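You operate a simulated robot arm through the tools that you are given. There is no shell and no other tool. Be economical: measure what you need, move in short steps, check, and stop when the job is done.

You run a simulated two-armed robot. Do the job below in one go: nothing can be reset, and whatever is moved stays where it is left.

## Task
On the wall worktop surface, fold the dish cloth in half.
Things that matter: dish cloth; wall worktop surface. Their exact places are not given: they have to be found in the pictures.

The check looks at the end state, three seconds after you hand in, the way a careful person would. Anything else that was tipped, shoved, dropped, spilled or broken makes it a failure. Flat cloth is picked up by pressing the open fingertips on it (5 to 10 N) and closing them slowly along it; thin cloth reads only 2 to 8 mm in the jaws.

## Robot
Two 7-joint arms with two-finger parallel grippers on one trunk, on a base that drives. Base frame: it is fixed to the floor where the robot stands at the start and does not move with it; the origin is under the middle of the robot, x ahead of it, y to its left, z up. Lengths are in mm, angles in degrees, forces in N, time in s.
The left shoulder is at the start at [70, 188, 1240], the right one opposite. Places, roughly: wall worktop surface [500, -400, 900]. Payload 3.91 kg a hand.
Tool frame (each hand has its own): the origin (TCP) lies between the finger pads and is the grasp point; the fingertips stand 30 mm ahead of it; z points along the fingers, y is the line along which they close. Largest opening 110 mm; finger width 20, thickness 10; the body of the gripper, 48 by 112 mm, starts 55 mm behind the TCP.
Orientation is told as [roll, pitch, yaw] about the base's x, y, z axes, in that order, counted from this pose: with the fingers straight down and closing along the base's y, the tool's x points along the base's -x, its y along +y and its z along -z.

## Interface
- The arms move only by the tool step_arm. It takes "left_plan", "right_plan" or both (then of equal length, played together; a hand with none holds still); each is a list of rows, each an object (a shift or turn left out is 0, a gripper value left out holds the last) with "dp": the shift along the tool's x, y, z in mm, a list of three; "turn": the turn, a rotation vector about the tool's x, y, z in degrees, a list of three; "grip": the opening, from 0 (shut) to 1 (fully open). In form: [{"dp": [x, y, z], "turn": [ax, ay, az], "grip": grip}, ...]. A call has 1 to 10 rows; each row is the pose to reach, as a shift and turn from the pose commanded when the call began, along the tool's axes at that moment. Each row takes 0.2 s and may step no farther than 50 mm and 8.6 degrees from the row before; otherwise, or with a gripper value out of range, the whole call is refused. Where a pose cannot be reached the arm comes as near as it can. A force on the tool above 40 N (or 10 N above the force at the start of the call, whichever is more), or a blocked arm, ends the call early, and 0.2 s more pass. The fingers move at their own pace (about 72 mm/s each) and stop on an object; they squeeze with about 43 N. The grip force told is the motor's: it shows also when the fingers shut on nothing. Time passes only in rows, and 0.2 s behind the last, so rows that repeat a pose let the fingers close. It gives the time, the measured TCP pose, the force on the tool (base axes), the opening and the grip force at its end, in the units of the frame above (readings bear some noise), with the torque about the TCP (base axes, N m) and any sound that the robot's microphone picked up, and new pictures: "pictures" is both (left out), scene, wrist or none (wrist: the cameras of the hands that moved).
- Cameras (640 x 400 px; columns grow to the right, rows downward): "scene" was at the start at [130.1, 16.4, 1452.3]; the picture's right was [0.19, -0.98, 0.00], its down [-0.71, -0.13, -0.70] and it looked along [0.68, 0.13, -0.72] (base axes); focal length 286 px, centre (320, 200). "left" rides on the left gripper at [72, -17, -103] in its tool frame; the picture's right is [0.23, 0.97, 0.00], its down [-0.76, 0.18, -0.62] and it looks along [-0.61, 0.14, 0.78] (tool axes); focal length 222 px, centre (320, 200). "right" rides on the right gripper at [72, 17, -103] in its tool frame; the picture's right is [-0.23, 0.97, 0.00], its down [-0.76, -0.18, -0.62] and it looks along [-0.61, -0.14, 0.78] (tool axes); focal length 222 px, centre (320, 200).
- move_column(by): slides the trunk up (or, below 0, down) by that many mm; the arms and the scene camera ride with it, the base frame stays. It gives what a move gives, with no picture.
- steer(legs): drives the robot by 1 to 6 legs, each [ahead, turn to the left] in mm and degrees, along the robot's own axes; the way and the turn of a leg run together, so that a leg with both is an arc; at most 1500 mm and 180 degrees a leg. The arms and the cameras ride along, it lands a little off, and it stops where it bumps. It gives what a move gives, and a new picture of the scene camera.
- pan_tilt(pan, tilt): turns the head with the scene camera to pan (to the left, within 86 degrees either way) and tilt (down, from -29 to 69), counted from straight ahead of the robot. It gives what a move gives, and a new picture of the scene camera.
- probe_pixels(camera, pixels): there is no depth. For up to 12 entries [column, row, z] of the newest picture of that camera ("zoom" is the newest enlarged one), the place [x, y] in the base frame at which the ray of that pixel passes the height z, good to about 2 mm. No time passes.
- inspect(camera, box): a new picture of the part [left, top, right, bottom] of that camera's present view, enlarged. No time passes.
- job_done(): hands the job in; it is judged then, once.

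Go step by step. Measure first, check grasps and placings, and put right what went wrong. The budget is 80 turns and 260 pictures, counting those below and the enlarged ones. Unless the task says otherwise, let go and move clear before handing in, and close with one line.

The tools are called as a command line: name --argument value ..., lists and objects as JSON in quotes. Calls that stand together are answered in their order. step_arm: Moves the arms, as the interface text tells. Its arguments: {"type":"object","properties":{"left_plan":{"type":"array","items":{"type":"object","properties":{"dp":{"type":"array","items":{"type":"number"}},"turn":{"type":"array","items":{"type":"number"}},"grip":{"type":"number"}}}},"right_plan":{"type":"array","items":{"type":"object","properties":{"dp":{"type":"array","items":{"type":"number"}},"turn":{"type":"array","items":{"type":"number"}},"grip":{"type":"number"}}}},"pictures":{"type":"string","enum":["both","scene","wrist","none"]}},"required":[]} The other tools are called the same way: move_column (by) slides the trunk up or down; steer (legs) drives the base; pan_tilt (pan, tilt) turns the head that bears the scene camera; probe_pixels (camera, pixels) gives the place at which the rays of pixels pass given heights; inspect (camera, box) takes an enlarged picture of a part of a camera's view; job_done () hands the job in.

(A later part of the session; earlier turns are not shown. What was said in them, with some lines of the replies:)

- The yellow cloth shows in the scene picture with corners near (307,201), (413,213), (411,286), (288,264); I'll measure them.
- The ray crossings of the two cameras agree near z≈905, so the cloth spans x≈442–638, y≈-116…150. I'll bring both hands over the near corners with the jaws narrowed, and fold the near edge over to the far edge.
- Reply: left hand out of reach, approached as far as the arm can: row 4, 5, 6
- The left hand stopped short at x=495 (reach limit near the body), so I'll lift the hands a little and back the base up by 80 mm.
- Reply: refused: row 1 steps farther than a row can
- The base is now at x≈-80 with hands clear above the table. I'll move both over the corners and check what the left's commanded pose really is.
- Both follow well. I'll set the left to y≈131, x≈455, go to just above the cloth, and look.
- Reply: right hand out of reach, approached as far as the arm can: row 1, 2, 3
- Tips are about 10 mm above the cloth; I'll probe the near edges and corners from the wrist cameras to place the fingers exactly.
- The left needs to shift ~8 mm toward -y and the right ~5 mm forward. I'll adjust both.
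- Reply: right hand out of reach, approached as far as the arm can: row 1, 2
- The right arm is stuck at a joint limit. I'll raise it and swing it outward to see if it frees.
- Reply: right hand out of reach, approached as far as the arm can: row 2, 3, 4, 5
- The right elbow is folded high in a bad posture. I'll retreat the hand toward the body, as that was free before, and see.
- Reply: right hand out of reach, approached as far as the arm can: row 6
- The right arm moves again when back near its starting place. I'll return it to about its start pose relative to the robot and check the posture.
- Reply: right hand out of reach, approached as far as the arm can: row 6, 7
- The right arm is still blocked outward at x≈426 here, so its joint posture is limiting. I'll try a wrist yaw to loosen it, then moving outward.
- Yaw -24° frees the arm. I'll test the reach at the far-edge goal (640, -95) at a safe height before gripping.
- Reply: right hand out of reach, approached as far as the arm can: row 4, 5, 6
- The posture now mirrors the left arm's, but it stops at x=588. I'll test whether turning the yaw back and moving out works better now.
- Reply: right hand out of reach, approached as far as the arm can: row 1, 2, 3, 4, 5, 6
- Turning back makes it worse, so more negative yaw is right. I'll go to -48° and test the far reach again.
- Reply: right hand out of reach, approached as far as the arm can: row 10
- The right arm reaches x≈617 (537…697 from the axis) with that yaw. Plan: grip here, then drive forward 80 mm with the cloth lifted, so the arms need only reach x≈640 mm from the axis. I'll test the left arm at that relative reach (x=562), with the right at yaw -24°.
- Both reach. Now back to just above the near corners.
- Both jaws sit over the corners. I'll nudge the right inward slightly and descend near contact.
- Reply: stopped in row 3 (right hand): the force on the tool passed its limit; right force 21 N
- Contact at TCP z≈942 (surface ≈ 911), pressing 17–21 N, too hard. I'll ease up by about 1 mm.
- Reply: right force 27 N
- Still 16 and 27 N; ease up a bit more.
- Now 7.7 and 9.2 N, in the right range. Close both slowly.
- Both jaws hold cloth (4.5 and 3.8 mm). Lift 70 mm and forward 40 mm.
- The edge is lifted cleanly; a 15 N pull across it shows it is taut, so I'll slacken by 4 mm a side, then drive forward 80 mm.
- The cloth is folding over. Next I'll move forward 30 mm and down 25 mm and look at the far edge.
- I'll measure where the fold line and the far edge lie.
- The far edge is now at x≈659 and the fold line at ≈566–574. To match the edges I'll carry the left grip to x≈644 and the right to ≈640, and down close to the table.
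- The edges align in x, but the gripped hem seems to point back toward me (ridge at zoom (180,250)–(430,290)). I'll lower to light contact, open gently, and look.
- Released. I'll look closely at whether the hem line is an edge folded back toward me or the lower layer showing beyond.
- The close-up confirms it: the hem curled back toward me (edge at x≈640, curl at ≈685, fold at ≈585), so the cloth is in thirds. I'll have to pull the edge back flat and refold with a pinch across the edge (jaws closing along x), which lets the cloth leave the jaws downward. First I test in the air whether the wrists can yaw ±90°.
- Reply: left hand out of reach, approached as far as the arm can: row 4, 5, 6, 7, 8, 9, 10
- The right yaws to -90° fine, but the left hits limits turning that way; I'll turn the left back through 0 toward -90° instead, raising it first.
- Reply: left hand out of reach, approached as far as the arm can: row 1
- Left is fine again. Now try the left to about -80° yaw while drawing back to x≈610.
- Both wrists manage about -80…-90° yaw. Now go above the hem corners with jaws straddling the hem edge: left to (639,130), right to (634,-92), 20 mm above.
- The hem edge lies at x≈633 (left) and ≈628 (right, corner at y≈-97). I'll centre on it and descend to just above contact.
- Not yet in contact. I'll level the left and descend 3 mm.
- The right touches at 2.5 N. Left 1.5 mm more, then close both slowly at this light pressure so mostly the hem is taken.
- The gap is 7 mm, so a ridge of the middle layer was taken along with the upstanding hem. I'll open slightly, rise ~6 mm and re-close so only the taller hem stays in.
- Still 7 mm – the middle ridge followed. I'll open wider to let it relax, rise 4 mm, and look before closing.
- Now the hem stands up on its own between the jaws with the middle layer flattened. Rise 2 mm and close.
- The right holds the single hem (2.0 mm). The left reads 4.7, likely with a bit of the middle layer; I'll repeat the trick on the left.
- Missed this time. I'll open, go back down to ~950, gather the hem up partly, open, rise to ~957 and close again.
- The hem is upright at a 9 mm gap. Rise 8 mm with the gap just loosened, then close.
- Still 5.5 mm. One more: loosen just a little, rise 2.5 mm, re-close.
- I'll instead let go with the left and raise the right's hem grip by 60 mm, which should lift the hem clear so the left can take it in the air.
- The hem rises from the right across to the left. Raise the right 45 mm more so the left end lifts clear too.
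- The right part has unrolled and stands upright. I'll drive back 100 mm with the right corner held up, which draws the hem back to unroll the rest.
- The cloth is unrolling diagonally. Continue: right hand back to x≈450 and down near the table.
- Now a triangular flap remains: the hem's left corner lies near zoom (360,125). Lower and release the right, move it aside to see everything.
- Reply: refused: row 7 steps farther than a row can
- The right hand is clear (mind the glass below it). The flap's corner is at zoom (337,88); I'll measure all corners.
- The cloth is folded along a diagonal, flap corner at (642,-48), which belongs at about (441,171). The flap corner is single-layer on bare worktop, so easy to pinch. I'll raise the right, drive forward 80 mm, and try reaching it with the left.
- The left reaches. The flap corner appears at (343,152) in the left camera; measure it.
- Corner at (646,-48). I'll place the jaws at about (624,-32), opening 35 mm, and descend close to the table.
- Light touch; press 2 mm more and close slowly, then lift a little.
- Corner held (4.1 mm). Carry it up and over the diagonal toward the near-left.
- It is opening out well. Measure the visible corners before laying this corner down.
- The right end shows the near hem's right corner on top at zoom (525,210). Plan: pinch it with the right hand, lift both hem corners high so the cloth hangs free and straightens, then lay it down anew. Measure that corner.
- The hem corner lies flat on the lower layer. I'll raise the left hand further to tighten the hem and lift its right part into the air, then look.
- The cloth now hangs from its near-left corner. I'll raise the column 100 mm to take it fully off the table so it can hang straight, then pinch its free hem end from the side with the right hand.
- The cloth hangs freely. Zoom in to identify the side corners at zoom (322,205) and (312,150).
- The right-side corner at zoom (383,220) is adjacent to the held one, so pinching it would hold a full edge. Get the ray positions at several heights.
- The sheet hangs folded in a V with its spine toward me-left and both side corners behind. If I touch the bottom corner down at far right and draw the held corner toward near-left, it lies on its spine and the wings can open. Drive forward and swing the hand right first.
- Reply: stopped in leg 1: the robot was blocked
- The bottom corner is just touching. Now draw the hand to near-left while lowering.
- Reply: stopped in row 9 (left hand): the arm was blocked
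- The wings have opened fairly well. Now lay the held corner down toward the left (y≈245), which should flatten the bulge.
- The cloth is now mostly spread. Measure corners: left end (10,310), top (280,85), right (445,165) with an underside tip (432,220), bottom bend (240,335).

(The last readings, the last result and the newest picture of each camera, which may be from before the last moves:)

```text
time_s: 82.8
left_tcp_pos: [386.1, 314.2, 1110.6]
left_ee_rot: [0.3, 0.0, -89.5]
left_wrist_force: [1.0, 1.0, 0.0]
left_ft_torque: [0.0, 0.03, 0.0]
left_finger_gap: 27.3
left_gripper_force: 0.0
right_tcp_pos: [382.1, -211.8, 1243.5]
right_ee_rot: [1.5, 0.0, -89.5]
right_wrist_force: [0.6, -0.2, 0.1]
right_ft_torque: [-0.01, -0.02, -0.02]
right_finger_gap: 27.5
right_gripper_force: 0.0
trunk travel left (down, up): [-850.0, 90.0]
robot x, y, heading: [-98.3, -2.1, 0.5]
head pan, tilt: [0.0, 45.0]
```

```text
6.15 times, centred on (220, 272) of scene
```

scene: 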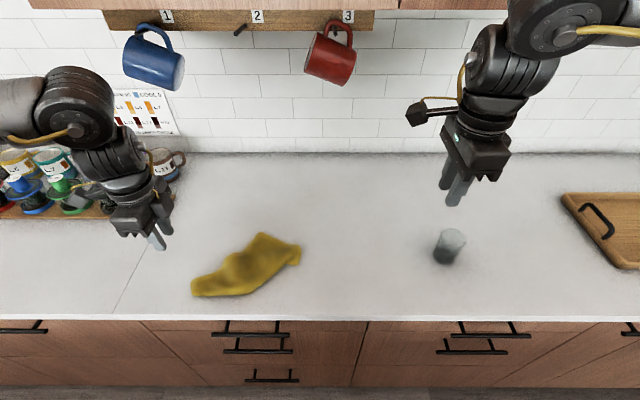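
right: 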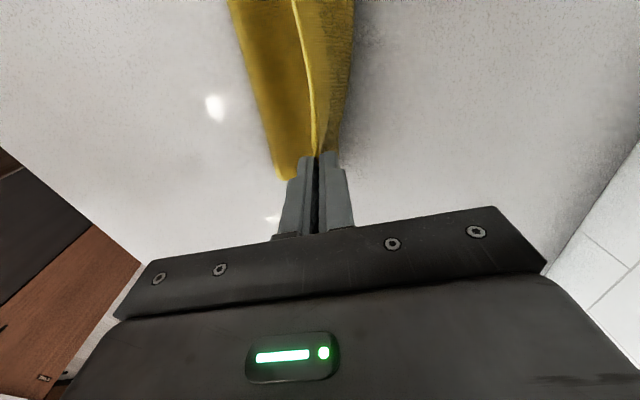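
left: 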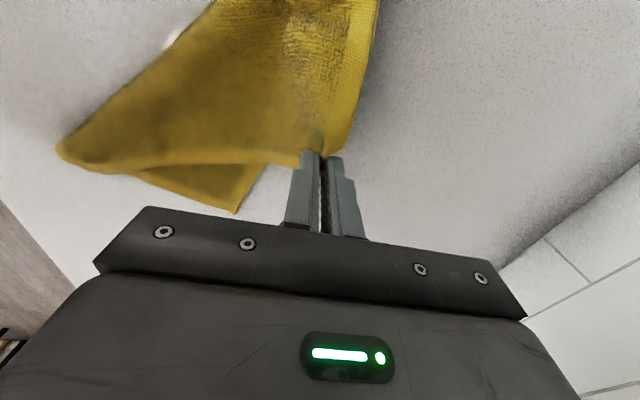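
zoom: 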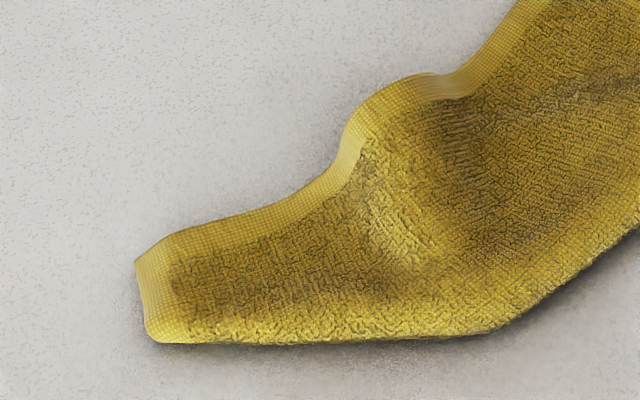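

Now it is clear: the visible border runs along one whole long edge, from the left corner (391,323) to the top corner (546,174), with the other half tucked under. I'll pinch those two corners with both hands, lift high to let it hang straight, and lay/fold from there. First lower the column and bring the right hand over the top corner.

move_column --by -100

step_arm --right_plan '[{"dp": [45, 15, 0]}, {"dp": [90, 32, 0]}, {"dp": [135, 49, 0]}, {"dp": [180, 66, 10]}, {"dp": [225, 83, 25]}, {"dp": [268, 100, 45]}, {"dp": [308, 118, 65]}, {"dp": [345, 136, 90]}, {"dp": [373, 150, 120]}, {"dp": [373, 150, 140]}]' --left_plan '[{"dp": [-5, -3, 10]}, {"dp": [-8, -3, 20]}, {"dp": [-10, -3, 25]}, {"dp": [-10, -3, 25]}, {"dp": [-10, -3, 25]}, {"dp": [-10, -3, 25]}, {"dp": [-10, -3, 25]}, {"dp": [-10, -3, 25]}, {"dp": [-10, -3, 25]}, {"dp": [-10, -3, 25]}]' --pictures "both"

```text
time_s: 84.1
left_tcp_pos: [385.1, 314.4, 1011.1]
left_ee_rot: [0.3, 0.1, -89.7]
left_wrist_force: [0.0, 0.7, -0.4]
left_ft_torque: [0.0, 0.03, 0.03]
left_finger_gap: 27.6
left_gripper_force: 0.0
right_tcp_pos: [380.6, -213.7, 1144.7]
right_ee_rot: [1.6, 0.0, -89.5]
right_wrist_force: [0.0, -0.2, 0.0]
right_ft_torque: [-0.02, -0.06, 0.02]
right_finger_gap: 27.5
right_gripper_force: 0.0
trunk travel left (down, up): [-750.0, 190.0]
robot x, y, heading: [-99.0, 1.7, 0.4]
head pan, tilt: [0.0, 45.0]
```

```text
refused: row 5 steps farther than a row can; nothing moved
```

step_arm --right_plan '[{"dp": [38, 15, 0]}, {"dp": [76, 30, 5]}, {"dp": [114, 45, 15]}, {"dp": [152, 60, 28]}, {"dp": [190, 75, 42]}, {"dp": [228, 90, 56]}, {"dp": [266, 105, 72]}, {"dp": [304, 120, 90]}, {"dp": [340, 136, 112]}, {"dp": [373, 150, 138]}]' --left_plan '[{"dp": [-5, -3, 10]}, {"dp": [-8, -3, 20]}, {"dp": [-10, -3, 25]}, {"dp": [-10, -3, 25]}, {"dp": [-10, -3, 25]}, {"dp": [-10, -3, 25]}, {"dp": [-10, -3, 25]}, {"dp": [-10, -3, 25]}, {"dp": [-10, -3, 25]}, {"dp": [-10, -3, 25]}]' --pictures "both"

```text
time_s: 86.3
left_tcp_pos: [383.8, 305.0, 984.3]
left_ee_rot: [0.3, 0.1, -89.7]
left_wrist_force: [1.0, 0.6, -0.2]
left_ft_torque: [0.02, 0.02, 0.0]
left_finger_gap: 27.6
left_gripper_force: 0.0
right_tcp_pos: [506.7, 74.8, 1022.9]
right_ee_rot: [1.5, 0.1, -89.5]
right_wrist_force: [-0.4, 0.0, -0.5]
right_ft_torque: [0.0, 0.01, -0.01]
right_finger_gap: 27.5
right_gripper_force: 0.0
right hand out of reach, approached as far as the arm can: row 8, 9, 10
trunk travel left (down, up): [-750.0, 190.0]
robot x, y, heading: [-96.7, 3.3, 0.5]
head pan, tilt: [0.0, 45.0]
```

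scene: 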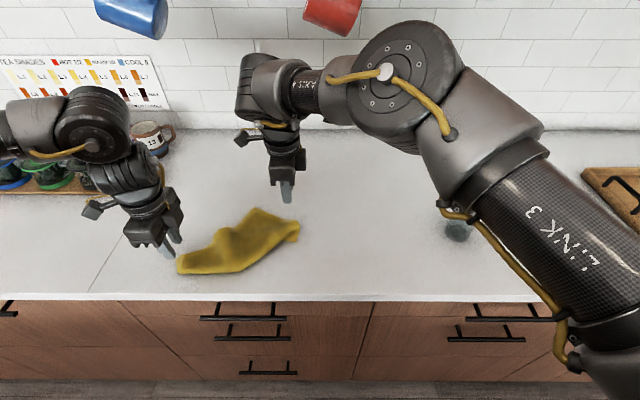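
right: 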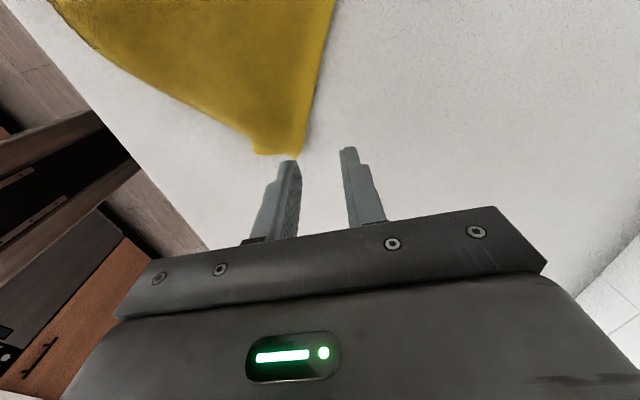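
left: 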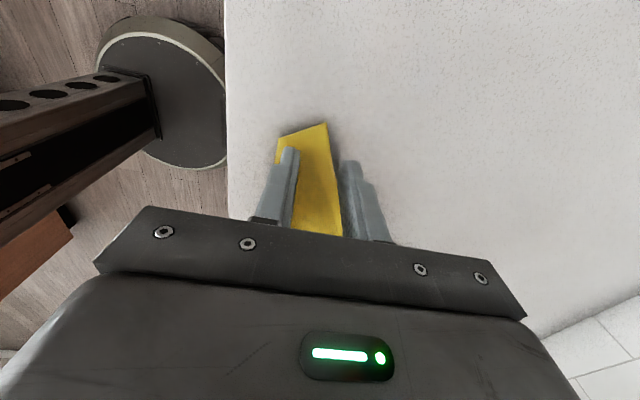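

The right is limited at y≈75. Turning the robot 26° left would put both corners in easy reach, so I first place both hands at the matching places relative to the robot, then turn.

step_arm --right_plan '[{"dp": [-34, 6, -5]}, {"dp": [-68, 12, -10]}, {"dp": [-102, 18, -15]}, {"dp": [-136, 24, -20]}, {"dp": [-170, 30, -20]}, {"dp": [-204, 36, -20]}, {"dp": [-204, 36, -20]}]' --left_plan '[{"dp": [0, 5, -30]}, {"dp": [-40, 18, -50]}, {"dp": [-82, 32, -55]}, {"dp": [-124, 46, -55]}, {"dp": [-164, 60, -55]}, {"dp": [-204, 72, -55]}, {"dp": [-240, 82, -55]}]' --pictures "none"

steer --legs '[[0, 26]]'

inspect --camera "right" --box '[100, 0, 540, 275]'

inspect --camera "left" --box '[100, 0, 540, 275]'

```text
time_s: 87.9
left_tcp_pos: [466.0, 64.7, 1040.1]
left_ee_rot: [0.3, 0.2, -89.6]
left_wrist_force: [0.4, -0.4, -0.2]
left_ft_torque: [0.01, -0.01, 0.03]
left_finger_gap: 27.8
left_gripper_force: 0.0
right_tcp_pos: [543.1, -130.6, 1044.6]
right_ee_rot: [1.5, 0.0, -89.5]
right_wrist_force: [-0.8, -0.2, -0.8]
right_ft_torque: [-0.03, 0.01, -0.01]
right_finger_gap: 27.5
right_gripper_force: 0.1
trunk travel left (down, up): [-750.0, 190.0]
robot x, y, heading: [-98.4, -2.7, 0.2]
head pan, tilt: [0.0, 45.0]
```

```text
time_s: 89.6
left_tcp_pos: [379.0, 307.2, 1039.8]
left_ee_rot: [0.3, 0.2, -63.5]
left_wrist_force: [-0.1, 0.2, 0.4]
left_ft_torque: [0.0, 0.01, 0.01]
left_finger_gap: 27.6
left_gripper_force: 0.0
right_tcp_pos: [532.7, 166.3, 1044.4]
right_ee_rot: [1.5, 0.0, -63.5]
right_wrist_force: [0.2, -0.4, 0.6]
right_ft_torque: [-0.05, 0.02, -0.02]
right_finger_gap: 27.4
right_gripper_force: 0.1
trunk travel left (down, up): [-750.0, 190.0]
robot x, y, heading: [-97.9, -0.3, 26.4]
head pan, tilt: [0.0, 45.0]
```

scene: 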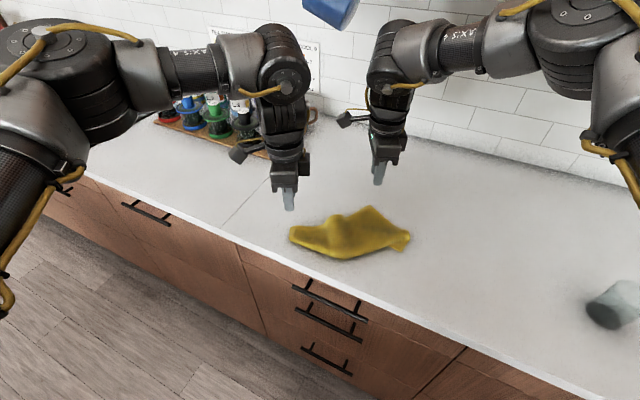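

```text
1.45 times, centred on (320, 138) of right
```

zoom: 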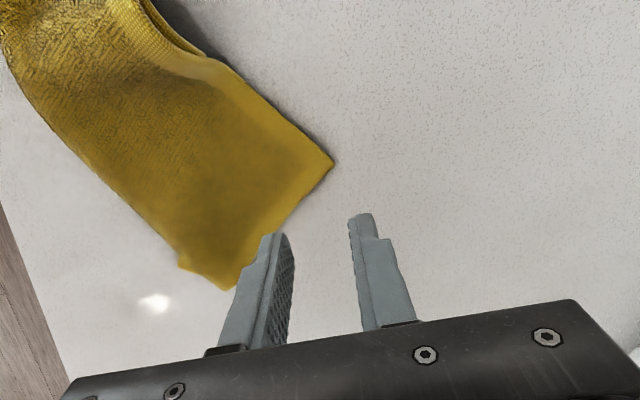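

```text
1.45 times, centred on (320, 138) of left
```

zoom: 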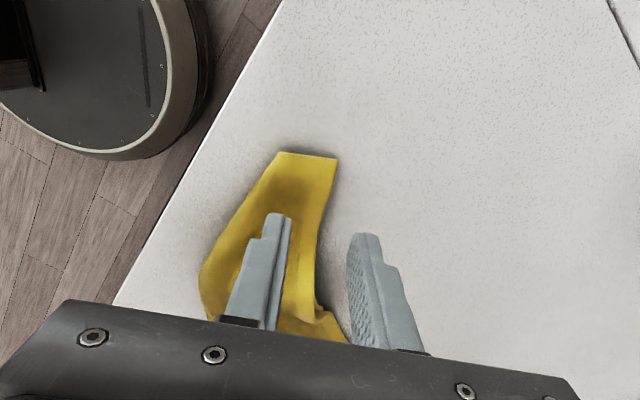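

The hands are over their corners. Probe the left-end corner in the newest enlargement, and move both to ~25 mm above the grip points with new wrist pictures.

probe_pixels --camera "zoom" --pixels '[[337, 158, 914], [280, 152, 914], [322, 230, 914], [225, 240, 914]]'

step_arm --left_plan '[{"dp": [0, 0, 25], "grip": 0.32}, {"dp": [0, 0, 50]}, {"dp": [0, 0, 65]}]' --right_plan '[{"dp": [0, 0, 25], "grip": 0.32}, {"dp": [0, 0, 50]}, {"dp": [0, 0, 70]}]' --pictures "wrist"

```text
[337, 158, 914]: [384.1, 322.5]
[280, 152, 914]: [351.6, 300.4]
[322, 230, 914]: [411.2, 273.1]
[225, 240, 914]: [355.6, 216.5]
```

```text
time_s: 90.4
left_tcp_pos: [380.2, 308.4, 974.4]
left_ee_rot: [0.4, 0.1, -63.5]
left_wrist_force: [-0.9, 0.0, 0.7]
left_ft_torque: [-0.01, 0.01, 0.0]
left_finger_gap: 35.1
left_gripper_force: 0.1
right_tcp_pos: [535.4, 167.0, 974.6]
right_ee_rot: [1.5, 0.0, -63.5]
right_wrist_force: [0.0, -0.8, -0.1]
right_ft_torque: [0.01, 0.03, -0.01]
right_finger_gap: 35.3
right_gripper_force: 0.0
trunk travel left (down, up): [-750.0, 190.0]
robot x, y, heading: [-96.9, -3.3, 26.7]
head pan, tilt: [0.0, 45.0]
```

right: 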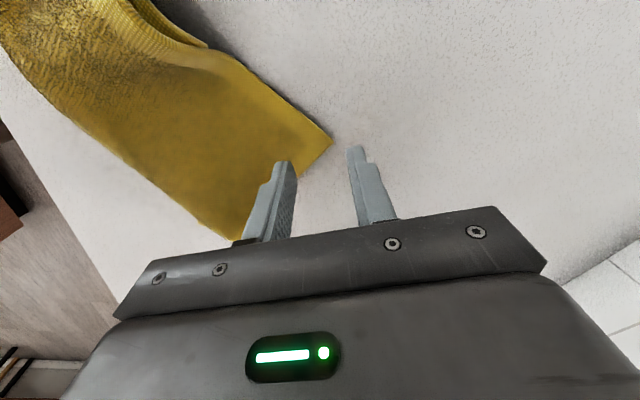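
left: 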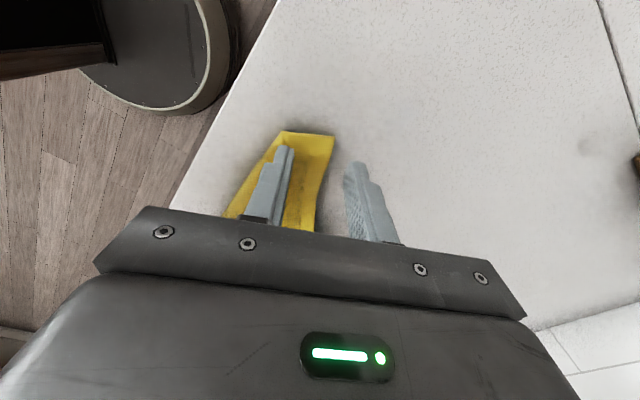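

probe_pixels --camera "right" --pixels '[[331, 138, 913], [270, 85, 913], [245, 235, 913]]'

probe_pixels --camera "left" --pixels '[[335, 135, 914], [282, 131, 914], [318, 215, 914]]'

```text
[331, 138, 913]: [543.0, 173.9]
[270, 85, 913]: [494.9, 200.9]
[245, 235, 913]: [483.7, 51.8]
```

```text
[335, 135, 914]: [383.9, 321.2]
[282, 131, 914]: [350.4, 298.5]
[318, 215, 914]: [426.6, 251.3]
```

Right corner (543,174), left corner (384,321). Move to the grip points, descend to light contact and close.

step_arm --left_plan '[{"dp": [-9.4, -1.3, 10]}, {"dp": [-9.4, -1.3, 20]}, {"dp": [-9.4, -1.3, 26]}, {"dp": [-9.4, -1.3, 29]}, {"dp": [-9.4, -1.3, 29], "grip": 0.24}, {"dp": [-9.4, -1.3, 29], "grip": 0.16}, {"dp": [-9.4, -1.3, 29], "grip": 0.08}, {"dp": [-9.4, -1.3, 29], "grip": 0.0}, {"dp": [-9.4, -1.3, 29], "grip": 0.0}, {"dp": [-9.4, -1.3, 29], "grip": 0.0}]' --right_plan '[{"dp": [6.2, -10.3, 10]}, {"dp": [6.2, -10.3, 20]}, {"dp": [6.2, -10.3, 28]}, {"dp": [6.2, -10.3, 31.5]}, {"dp": [6.2, -10.3, 31.5], "grip": 0.24}, {"dp": [6.2, -10.3, 31.5], "grip": 0.16}, {"dp": [6.2, -10.3, 31.5], "grip": 0.08}, {"dp": [6.2, -10.3, 31.5], "grip": 0.0}, {"dp": [6.2, -10.3, 31.5], "grip": 0.0}, {"dp": [6.2, -10.3, 31.5], "grip": 0.0}]' --pictures "wrist"

```text
time_s: 92.6
left_tcp_pos: [382.0, 297.0, 946.3]
left_ee_rot: [0.4, 0.2, -63.5]
left_wrist_force: [-0.6, -0.3, 4.8]
left_ft_torque: [-0.01, 0.01, 0.03]
left_finger_gap: 4.2
left_gripper_force: 42.9
right_tcp_pos: [523.2, 167.9, 943.6]
right_ee_rot: [1.6, 0.0, -63.5]
right_wrist_force: [-0.5, 0.4, 2.9]
right_ft_torque: [-0.03, 0.0, 0.0]
right_finger_gap: 4.0
right_gripper_force: 42.9
trunk travel left (down, up): [-750.0, 190.0]
robot x, y, heading: [-97.8, 1.8, 26.3]
head pan, tilt: [0.0, 45.0]
```

right: 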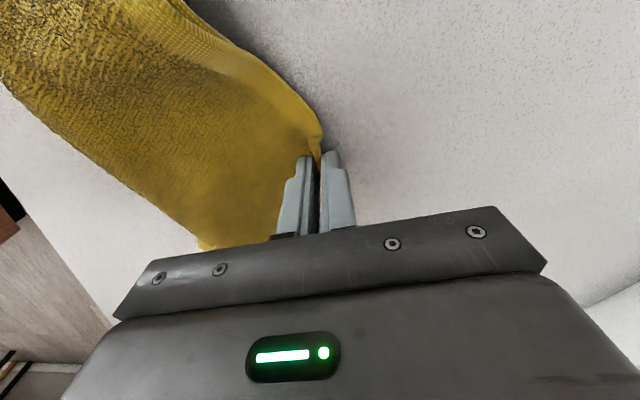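
left: 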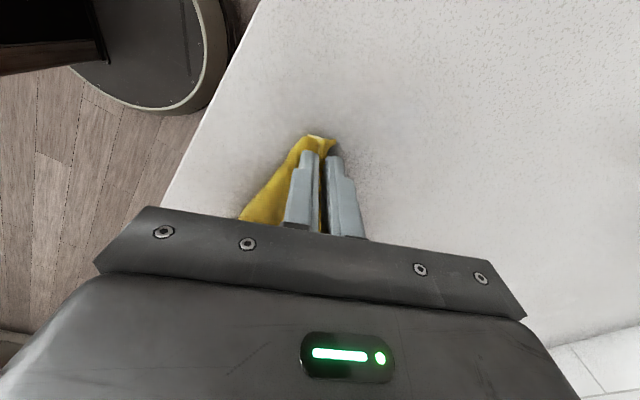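

Both jaws hold single-layer tucks (~4 mm). Lift 220 mm, and square the held edge up across the robot while spreading the hands to ~225 mm.

step_arm --left_plan '[{"dp": [0, 0, -40]}, {"dp": [0, 0, -80]}, {"dp": [0, 10, -120]}, {"dp": [0, 20, -160]}, {"dp": [5, 30, -200]}, {"dp": [14, 38, -220]}, {"dp": [20, 38, -225]}, {"dp": [20, 38, -225]}]' --right_plan '[{"dp": [0, 0, -40]}, {"dp": [0, 0, -80]}, {"dp": [0, -10, -120]}, {"dp": [0, -20, -160]}, {"dp": [-3, -30, -200]}, {"dp": [-8, -38, -220]}, {"dp": [-12, -38, -225]}, {"dp": [-12, -38, -225]}]' --pictures "scene"

```text
time_s: 94.4
left_tcp_pos: [405.6, 331.6, 1171.2]
left_ee_rot: [0.4, 0.1, -63.6]
left_wrist_force: [-0.6, -0.4, -0.4]
left_ft_torque: [0.03, -0.02, 0.0]
left_finger_gap: 4.5
left_gripper_force: 43.0
right_tcp_pos: [489.6, 136.8, 1168.7]
right_ee_rot: [1.6, 0.2, -63.4]
right_wrist_force: [-0.5, 0.3, -1.1]
right_ft_torque: [0.05, -0.01, 0.0]
right_finger_gap: 4.0
right_gripper_force: 42.9
trunk travel left (down, up): [-750.0, 190.0]
robot x, y, heading: [-97.6, -2.9, 26.3]
head pan, tilt: [0.0, 45.0]
```

scene: 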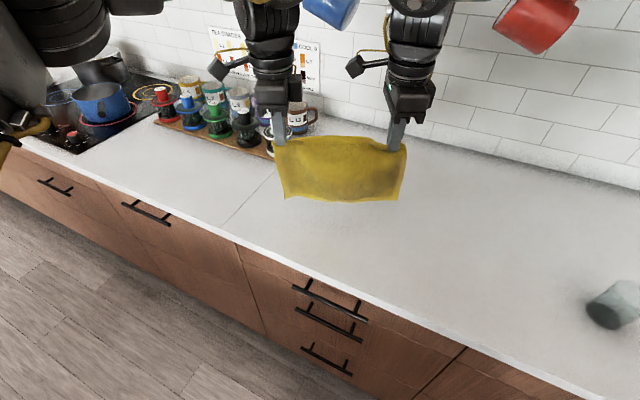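

The cloth now hangs as a clean rectangle between the hands. Turn the robot back to square, then lower until the bottom edge is about to touch.

steer --legs '[[0, -26.3]]'

step_arm --left_plan '[{"dp": [2, 7, 15]}, {"dp": [2, 14, 30]}, {"dp": [2, 14, 38]}, {"dp": [2, 14, 38]}]' --right_plan '[{"dp": [0, 12, 15]}, {"dp": [0, 25, 30]}, {"dp": [0, 25, 36]}, {"dp": [0, 25, 36]}]' --pictures "both"

```text
time_s: 96.2
left_tcp_pos: [502.1, 73.9, 1171.9]
left_ee_rot: [0.4, 0.1, -90.0]
left_wrist_force: [-0.3, -0.8, -0.8]
left_ft_torque: [-0.01, -0.04, 0.11]
left_finger_gap: 4.0
left_gripper_force: 42.9
right_tcp_pos: [490.4, -139.8, 1166.9]
right_ee_rot: [1.4, 0.1, -89.8]
right_wrist_force: [0.6, 0.4, -0.2]
right_ft_torque: [0.0, 0.03, 0.13]
right_finger_gap: 4.0
right_gripper_force: 42.8
trunk travel left (down, up): [-750.0, 190.0]
robot x, y, heading: [-101.2, 3.3, -0.3]
head pan, tilt: [0.0, 45.0]
```

scene: 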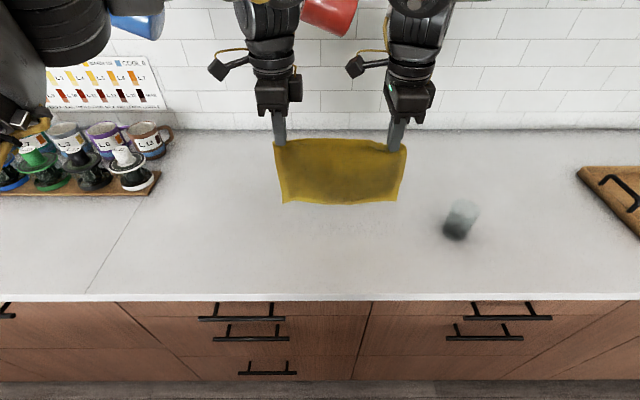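

```text
time_s: 97.2
left_tcp_pos: [517.2, 75.5, 1133.3]
left_ee_rot: [0.4, 0.2, -89.9]
left_wrist_force: [-0.9, 0.4, -0.9]
left_ft_torque: [-0.02, 0.01, 0.08]
left_finger_gap: 4.1
left_gripper_force: 42.9
right_tcp_pos: [515.5, -140.3, 1131.6]
right_ee_rot: [1.5, 0.0, -89.9]
right_wrist_force: [-0.7, 0.3, 0.6]
right_ft_torque: [0.0, 0.01, 0.09]
right_finger_gap: 4.3
right_gripper_force: 42.9
trunk travel left (down, up): [-750.0, 190.0]
robot x, y, heading: [-100.1, 1.3, -0.1]
head pan, tilt: [0.0, 45.0]
```

scene: 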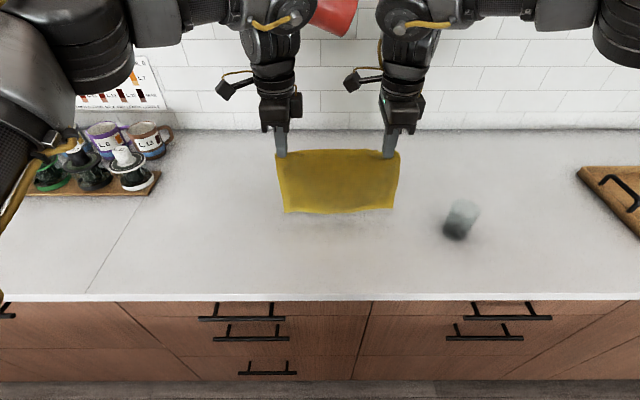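
right: 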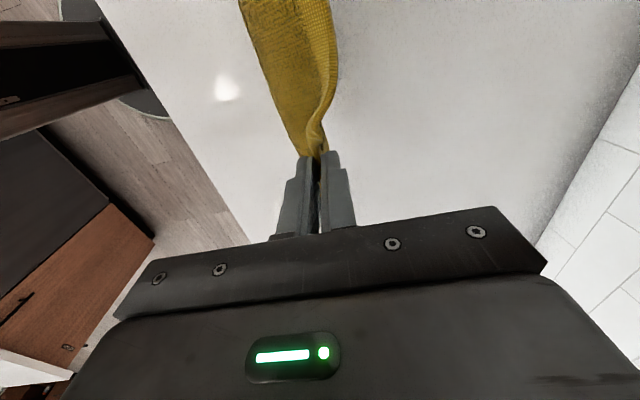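
left: 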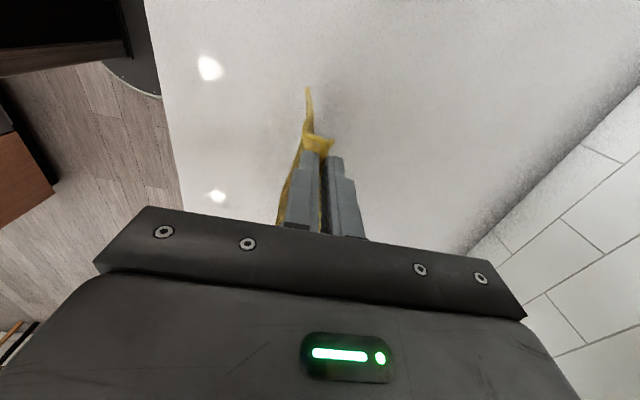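

The hem stub points forward in the jaws, the right way for the fold. Now lower while drawing back so the bottom half lies down flat, far edge first.

step_arm --left_plan '[{"dp": [0, 0, 10]}, {"dp": [0, -14, 18]}, {"dp": [0, -30, 32]}, {"dp": [0, -48, 48]}, {"dp": [0, -66, 66]}, {"dp": [0, -84, 84]}, {"dp": [0, -98, 102]}, {"dp": [0, -98, 102]}]' --right_plan '[{"dp": [0, 0, 10]}, {"dp": [0, -14, 18]}, {"dp": [0, -30, 32]}, {"dp": [0, -48, 48]}, {"dp": [0, -66, 66]}, {"dp": [0, -84, 84]}, {"dp": [0, -98, 102]}, {"dp": [0, -98, 102]}]' --pictures "scene"

inspect --camera "scene" --box '[240, 150, 440, 275]'

inspect --camera "right" --box '[160, 0, 480, 200]'

```text
time_s: 99.0
left_tcp_pos: [418.2, 75.4, 1032.0]
left_ee_rot: [0.4, 0.1, -90.0]
left_wrist_force: [-0.1, -0.7, -0.6]
left_ft_torque: [-0.04, -0.02, 0.11]
left_finger_gap: 4.3
left_gripper_force: 43.2
right_tcp_pos: [421.8, -139.6, 1026.8]
right_ee_rot: [1.5, 0.0, -89.9]
right_wrist_force: [0.1, 0.3, 0.4]
right_ft_torque: [-0.01, -0.03, 0.11]
right_finger_gap: 4.0
right_gripper_force: 43.1
trunk travel left (down, up): [-750.0, 190.0]
robot x, y, heading: [-99.3, 0.3, -0.2]
head pan, tilt: [0.0, 45.0]
```

scene: 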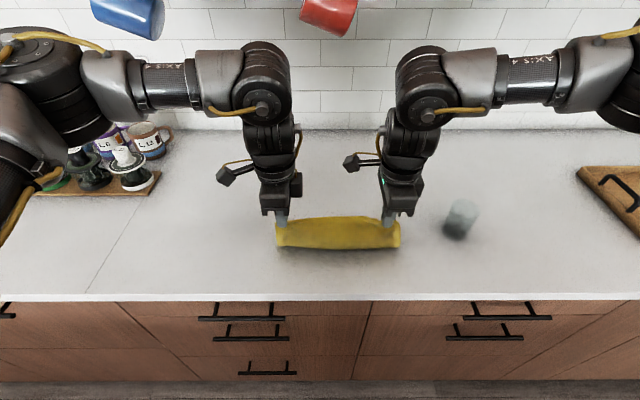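

```text
3.20 times, centred on (340, 212) of scene
```

zoom: 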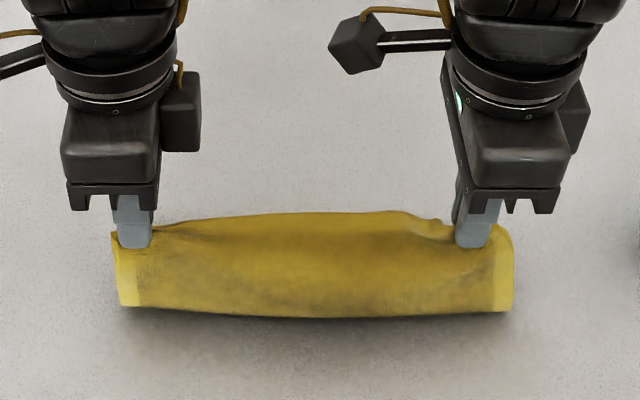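

```text
2.00 times, centred on (320, 100) of right
5 turns are left
```

zoom: 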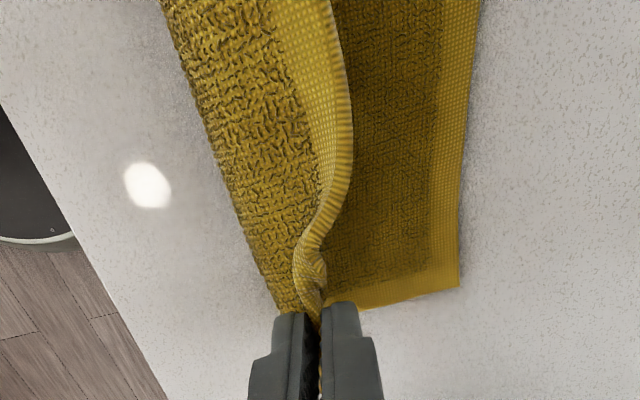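

The lower half lies forward with its far edge at x≈488 (right view zoom (460,285)). Now carry the held edge forward in an arc to x≈475 and down, then check before release.

step_arm --left_plan '[{"dp": [0, 13, 11]}, {"dp": [0, 25, 22]}, {"dp": [0, 35, 34]}, {"dp": [0, 43, 46]}, {"dp": [0, 50, 58]}, {"dp": [0, 55, 69]}, {"dp": [0, 57, 78]}, {"dp": [0, 57, 78]}]' --right_plan '[{"dp": [0, 12, 11]}, {"dp": [0, 23, 22]}, {"dp": [0, 32, 34]}, {"dp": [0, 40, 46]}, {"dp": [0, 47, 57]}, {"dp": [0, 51, 66]}, {"dp": [0, 53, 74]}, {"dp": [0, 53, 74]}]' --pictures "wrist"

inspect --camera "scene" --box '[240, 150, 440, 275]'

inspect --camera "right" --box '[160, 0, 480, 200]'

inspect --camera "left" --box '[160, 0, 480, 200]'

```text
time_s: 100.8
left_tcp_pos: [475.6, 75.2, 953.1]
left_ee_rot: [0.4, 0.1, -90.0]
left_wrist_force: [-1.6, -0.5, 1.2]
left_ft_torque: [0.01, 0.01, 0.11]
left_finger_gap: 4.4
left_gripper_force: 42.9
right_tcp_pos: [475.9, -140.2, 954.5]
right_ee_rot: [1.6, 0.1, -89.9]
right_wrist_force: [-1.3, 0.7, 0.8]
right_ft_torque: [-0.03, -0.04, 0.13]
right_finger_gap: 4.1
right_gripper_force: 43.2
trunk travel left (down, up): [-750.0, 190.0]
robot x, y, heading: [-97.7, 1.0, -0.1]
head pan, tilt: [0.0, 45.0]
```

right: 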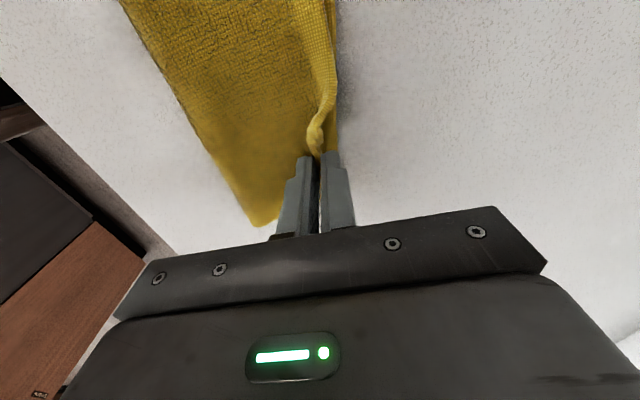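
left: 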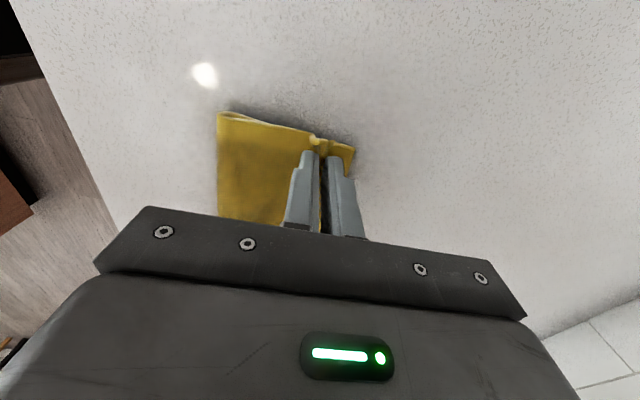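

```text
3.20 times, centred on (340, 212) of scene
```

zoom: 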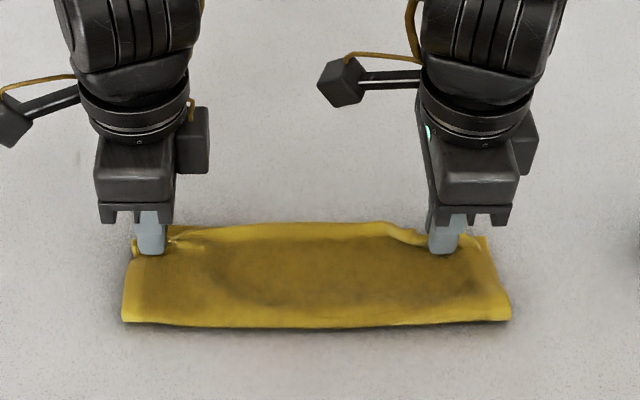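

```text
2.00 times, centred on (320, 100) of right
```

zoom: 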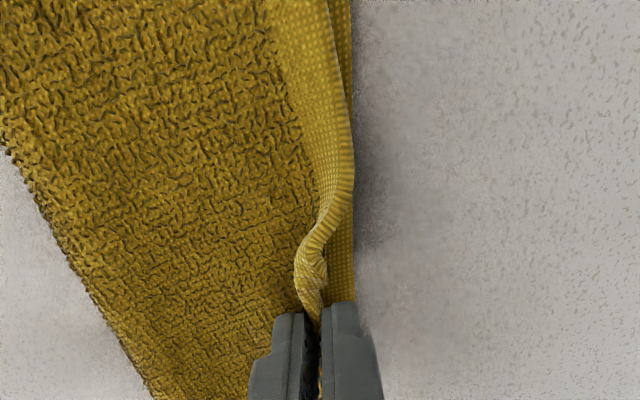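

```text
2.00 times, centred on (320, 100) of left
4 turns are left
```

zoom: 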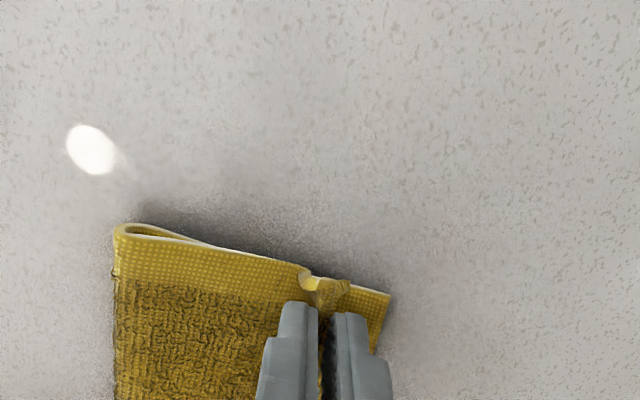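

The edges line up well on both sides. Lower 3 mm, open just enough, and rise clear.

step_arm --left_plan '[{"dp": [0, 0, 3]}, {"dp": [0, 0, 3], "grip": 0.06}, {"dp": [0, 0, 3], "grip": 0.12}, {"dp": [0, 0, 3], "grip": 0.16}, {"dp": [0, 0, 3], "grip": 0.18}, {"dp": [0, 0, -12], "grip": 0.18}, {"dp": [0, 0, -40], "grip": 0.18}, {"dp": [0, 0, -80], "grip": 0.18}, {"dp": [30, 0, -110], "grip": 0.18}, {"dp": [70, 0, -120], "grip": 0.18}]' --right_plan '[{"dp": [0, 0, 3]}, {"dp": [0, 0, 3], "grip": 0.06}, {"dp": [0, 0, 3], "grip": 0.12}, {"dp": [0, 0, 3], "grip": 0.16}, {"dp": [0, 0, 3], "grip": 0.18}, {"dp": [0, 0, -12], "grip": 0.18}, {"dp": [0, 0, -40], "grip": 0.18}, {"dp": [0, 0, -80], "grip": 0.18}, {"dp": [0, 0, -110], "grip": 0.18}, {"dp": [-20, 0, -140], "grip": 0.18}]' --pictures "both"

inspect --camera "scene" --box '[250, 190, 426, 300]'

```text
time_s: 103.0
left_tcp_pos: [473.1, 145.4, 1075.0]
left_ee_rot: [0.3, 0.1, -90.0]
left_wrist_force: [0.5, -0.3, -0.4]
left_ft_torque: [-0.02, 0.0, -0.03]
left_finger_gap: 19.6
left_gripper_force: 0.2
right_tcp_pos: [472.8, -158.2, 1097.3]
right_ee_rot: [1.6, 0.0, -89.9]
right_wrist_force: [-0.8, 0.4, -0.2]
right_ft_torque: [-0.03, -0.03, 0.01]
right_finger_gap: 19.6
right_gripper_force: 0.0
trunk travel left (down, up): [-750.0, 190.0]
robot x, y, heading: [-99.6, -3.5, -0.2]
head pan, tilt: [0.0, 45.0]
```

scene: 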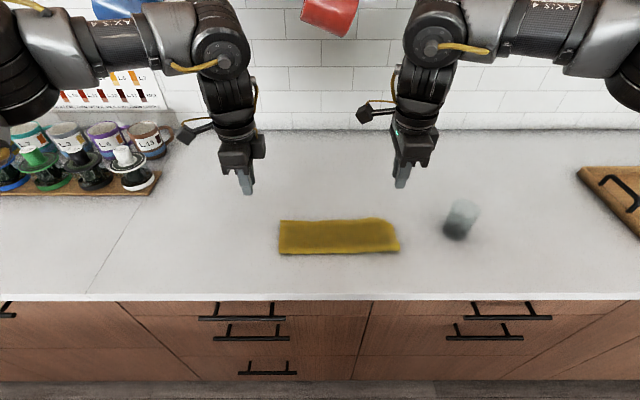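
right: 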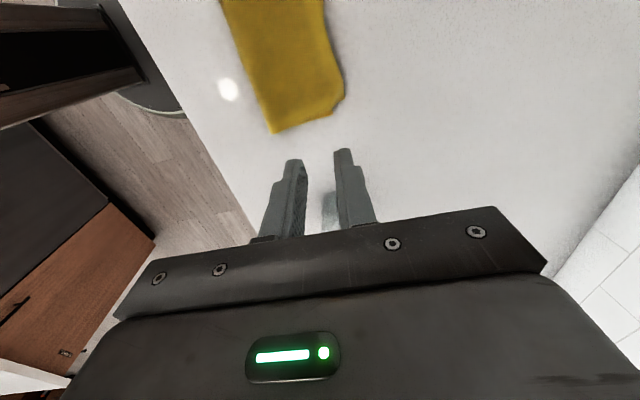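
left: 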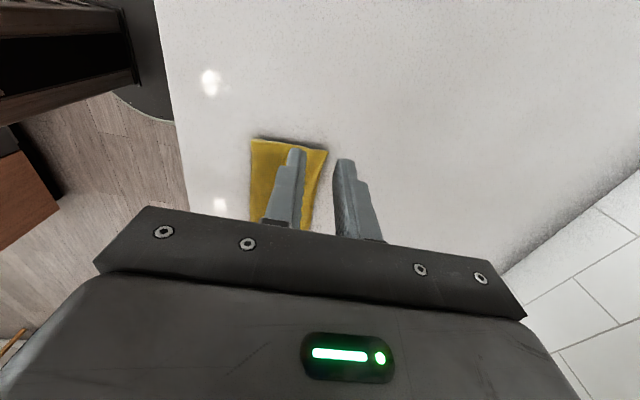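

```text
3.64 times, centred on (338, 245) of scene
3 turns are left
```

zoom: 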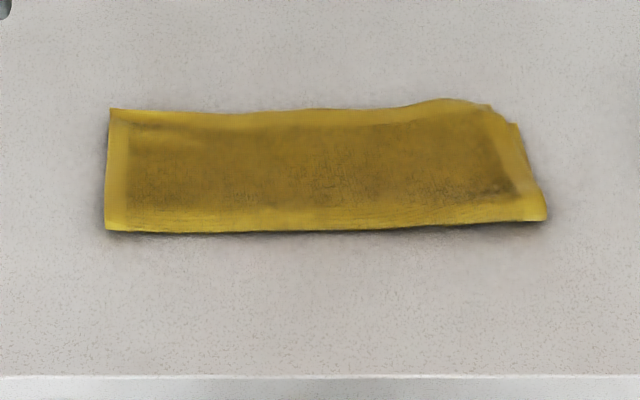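

The cloth lies folded neatly in half on the worktop, edges matching apart from a slight ruck at its far-right corner (zoom (500,110)). The hands are clear and the glass, mugs and spools look untouched, so I'll hand in.

job_done

```text
The job is handed in.
```

The dish cloth is folded in half on the wall worktop surface, with a slight ruck at its far-right corner; both hands are open and clear, and nothing else looked disturbed in the last pictures.
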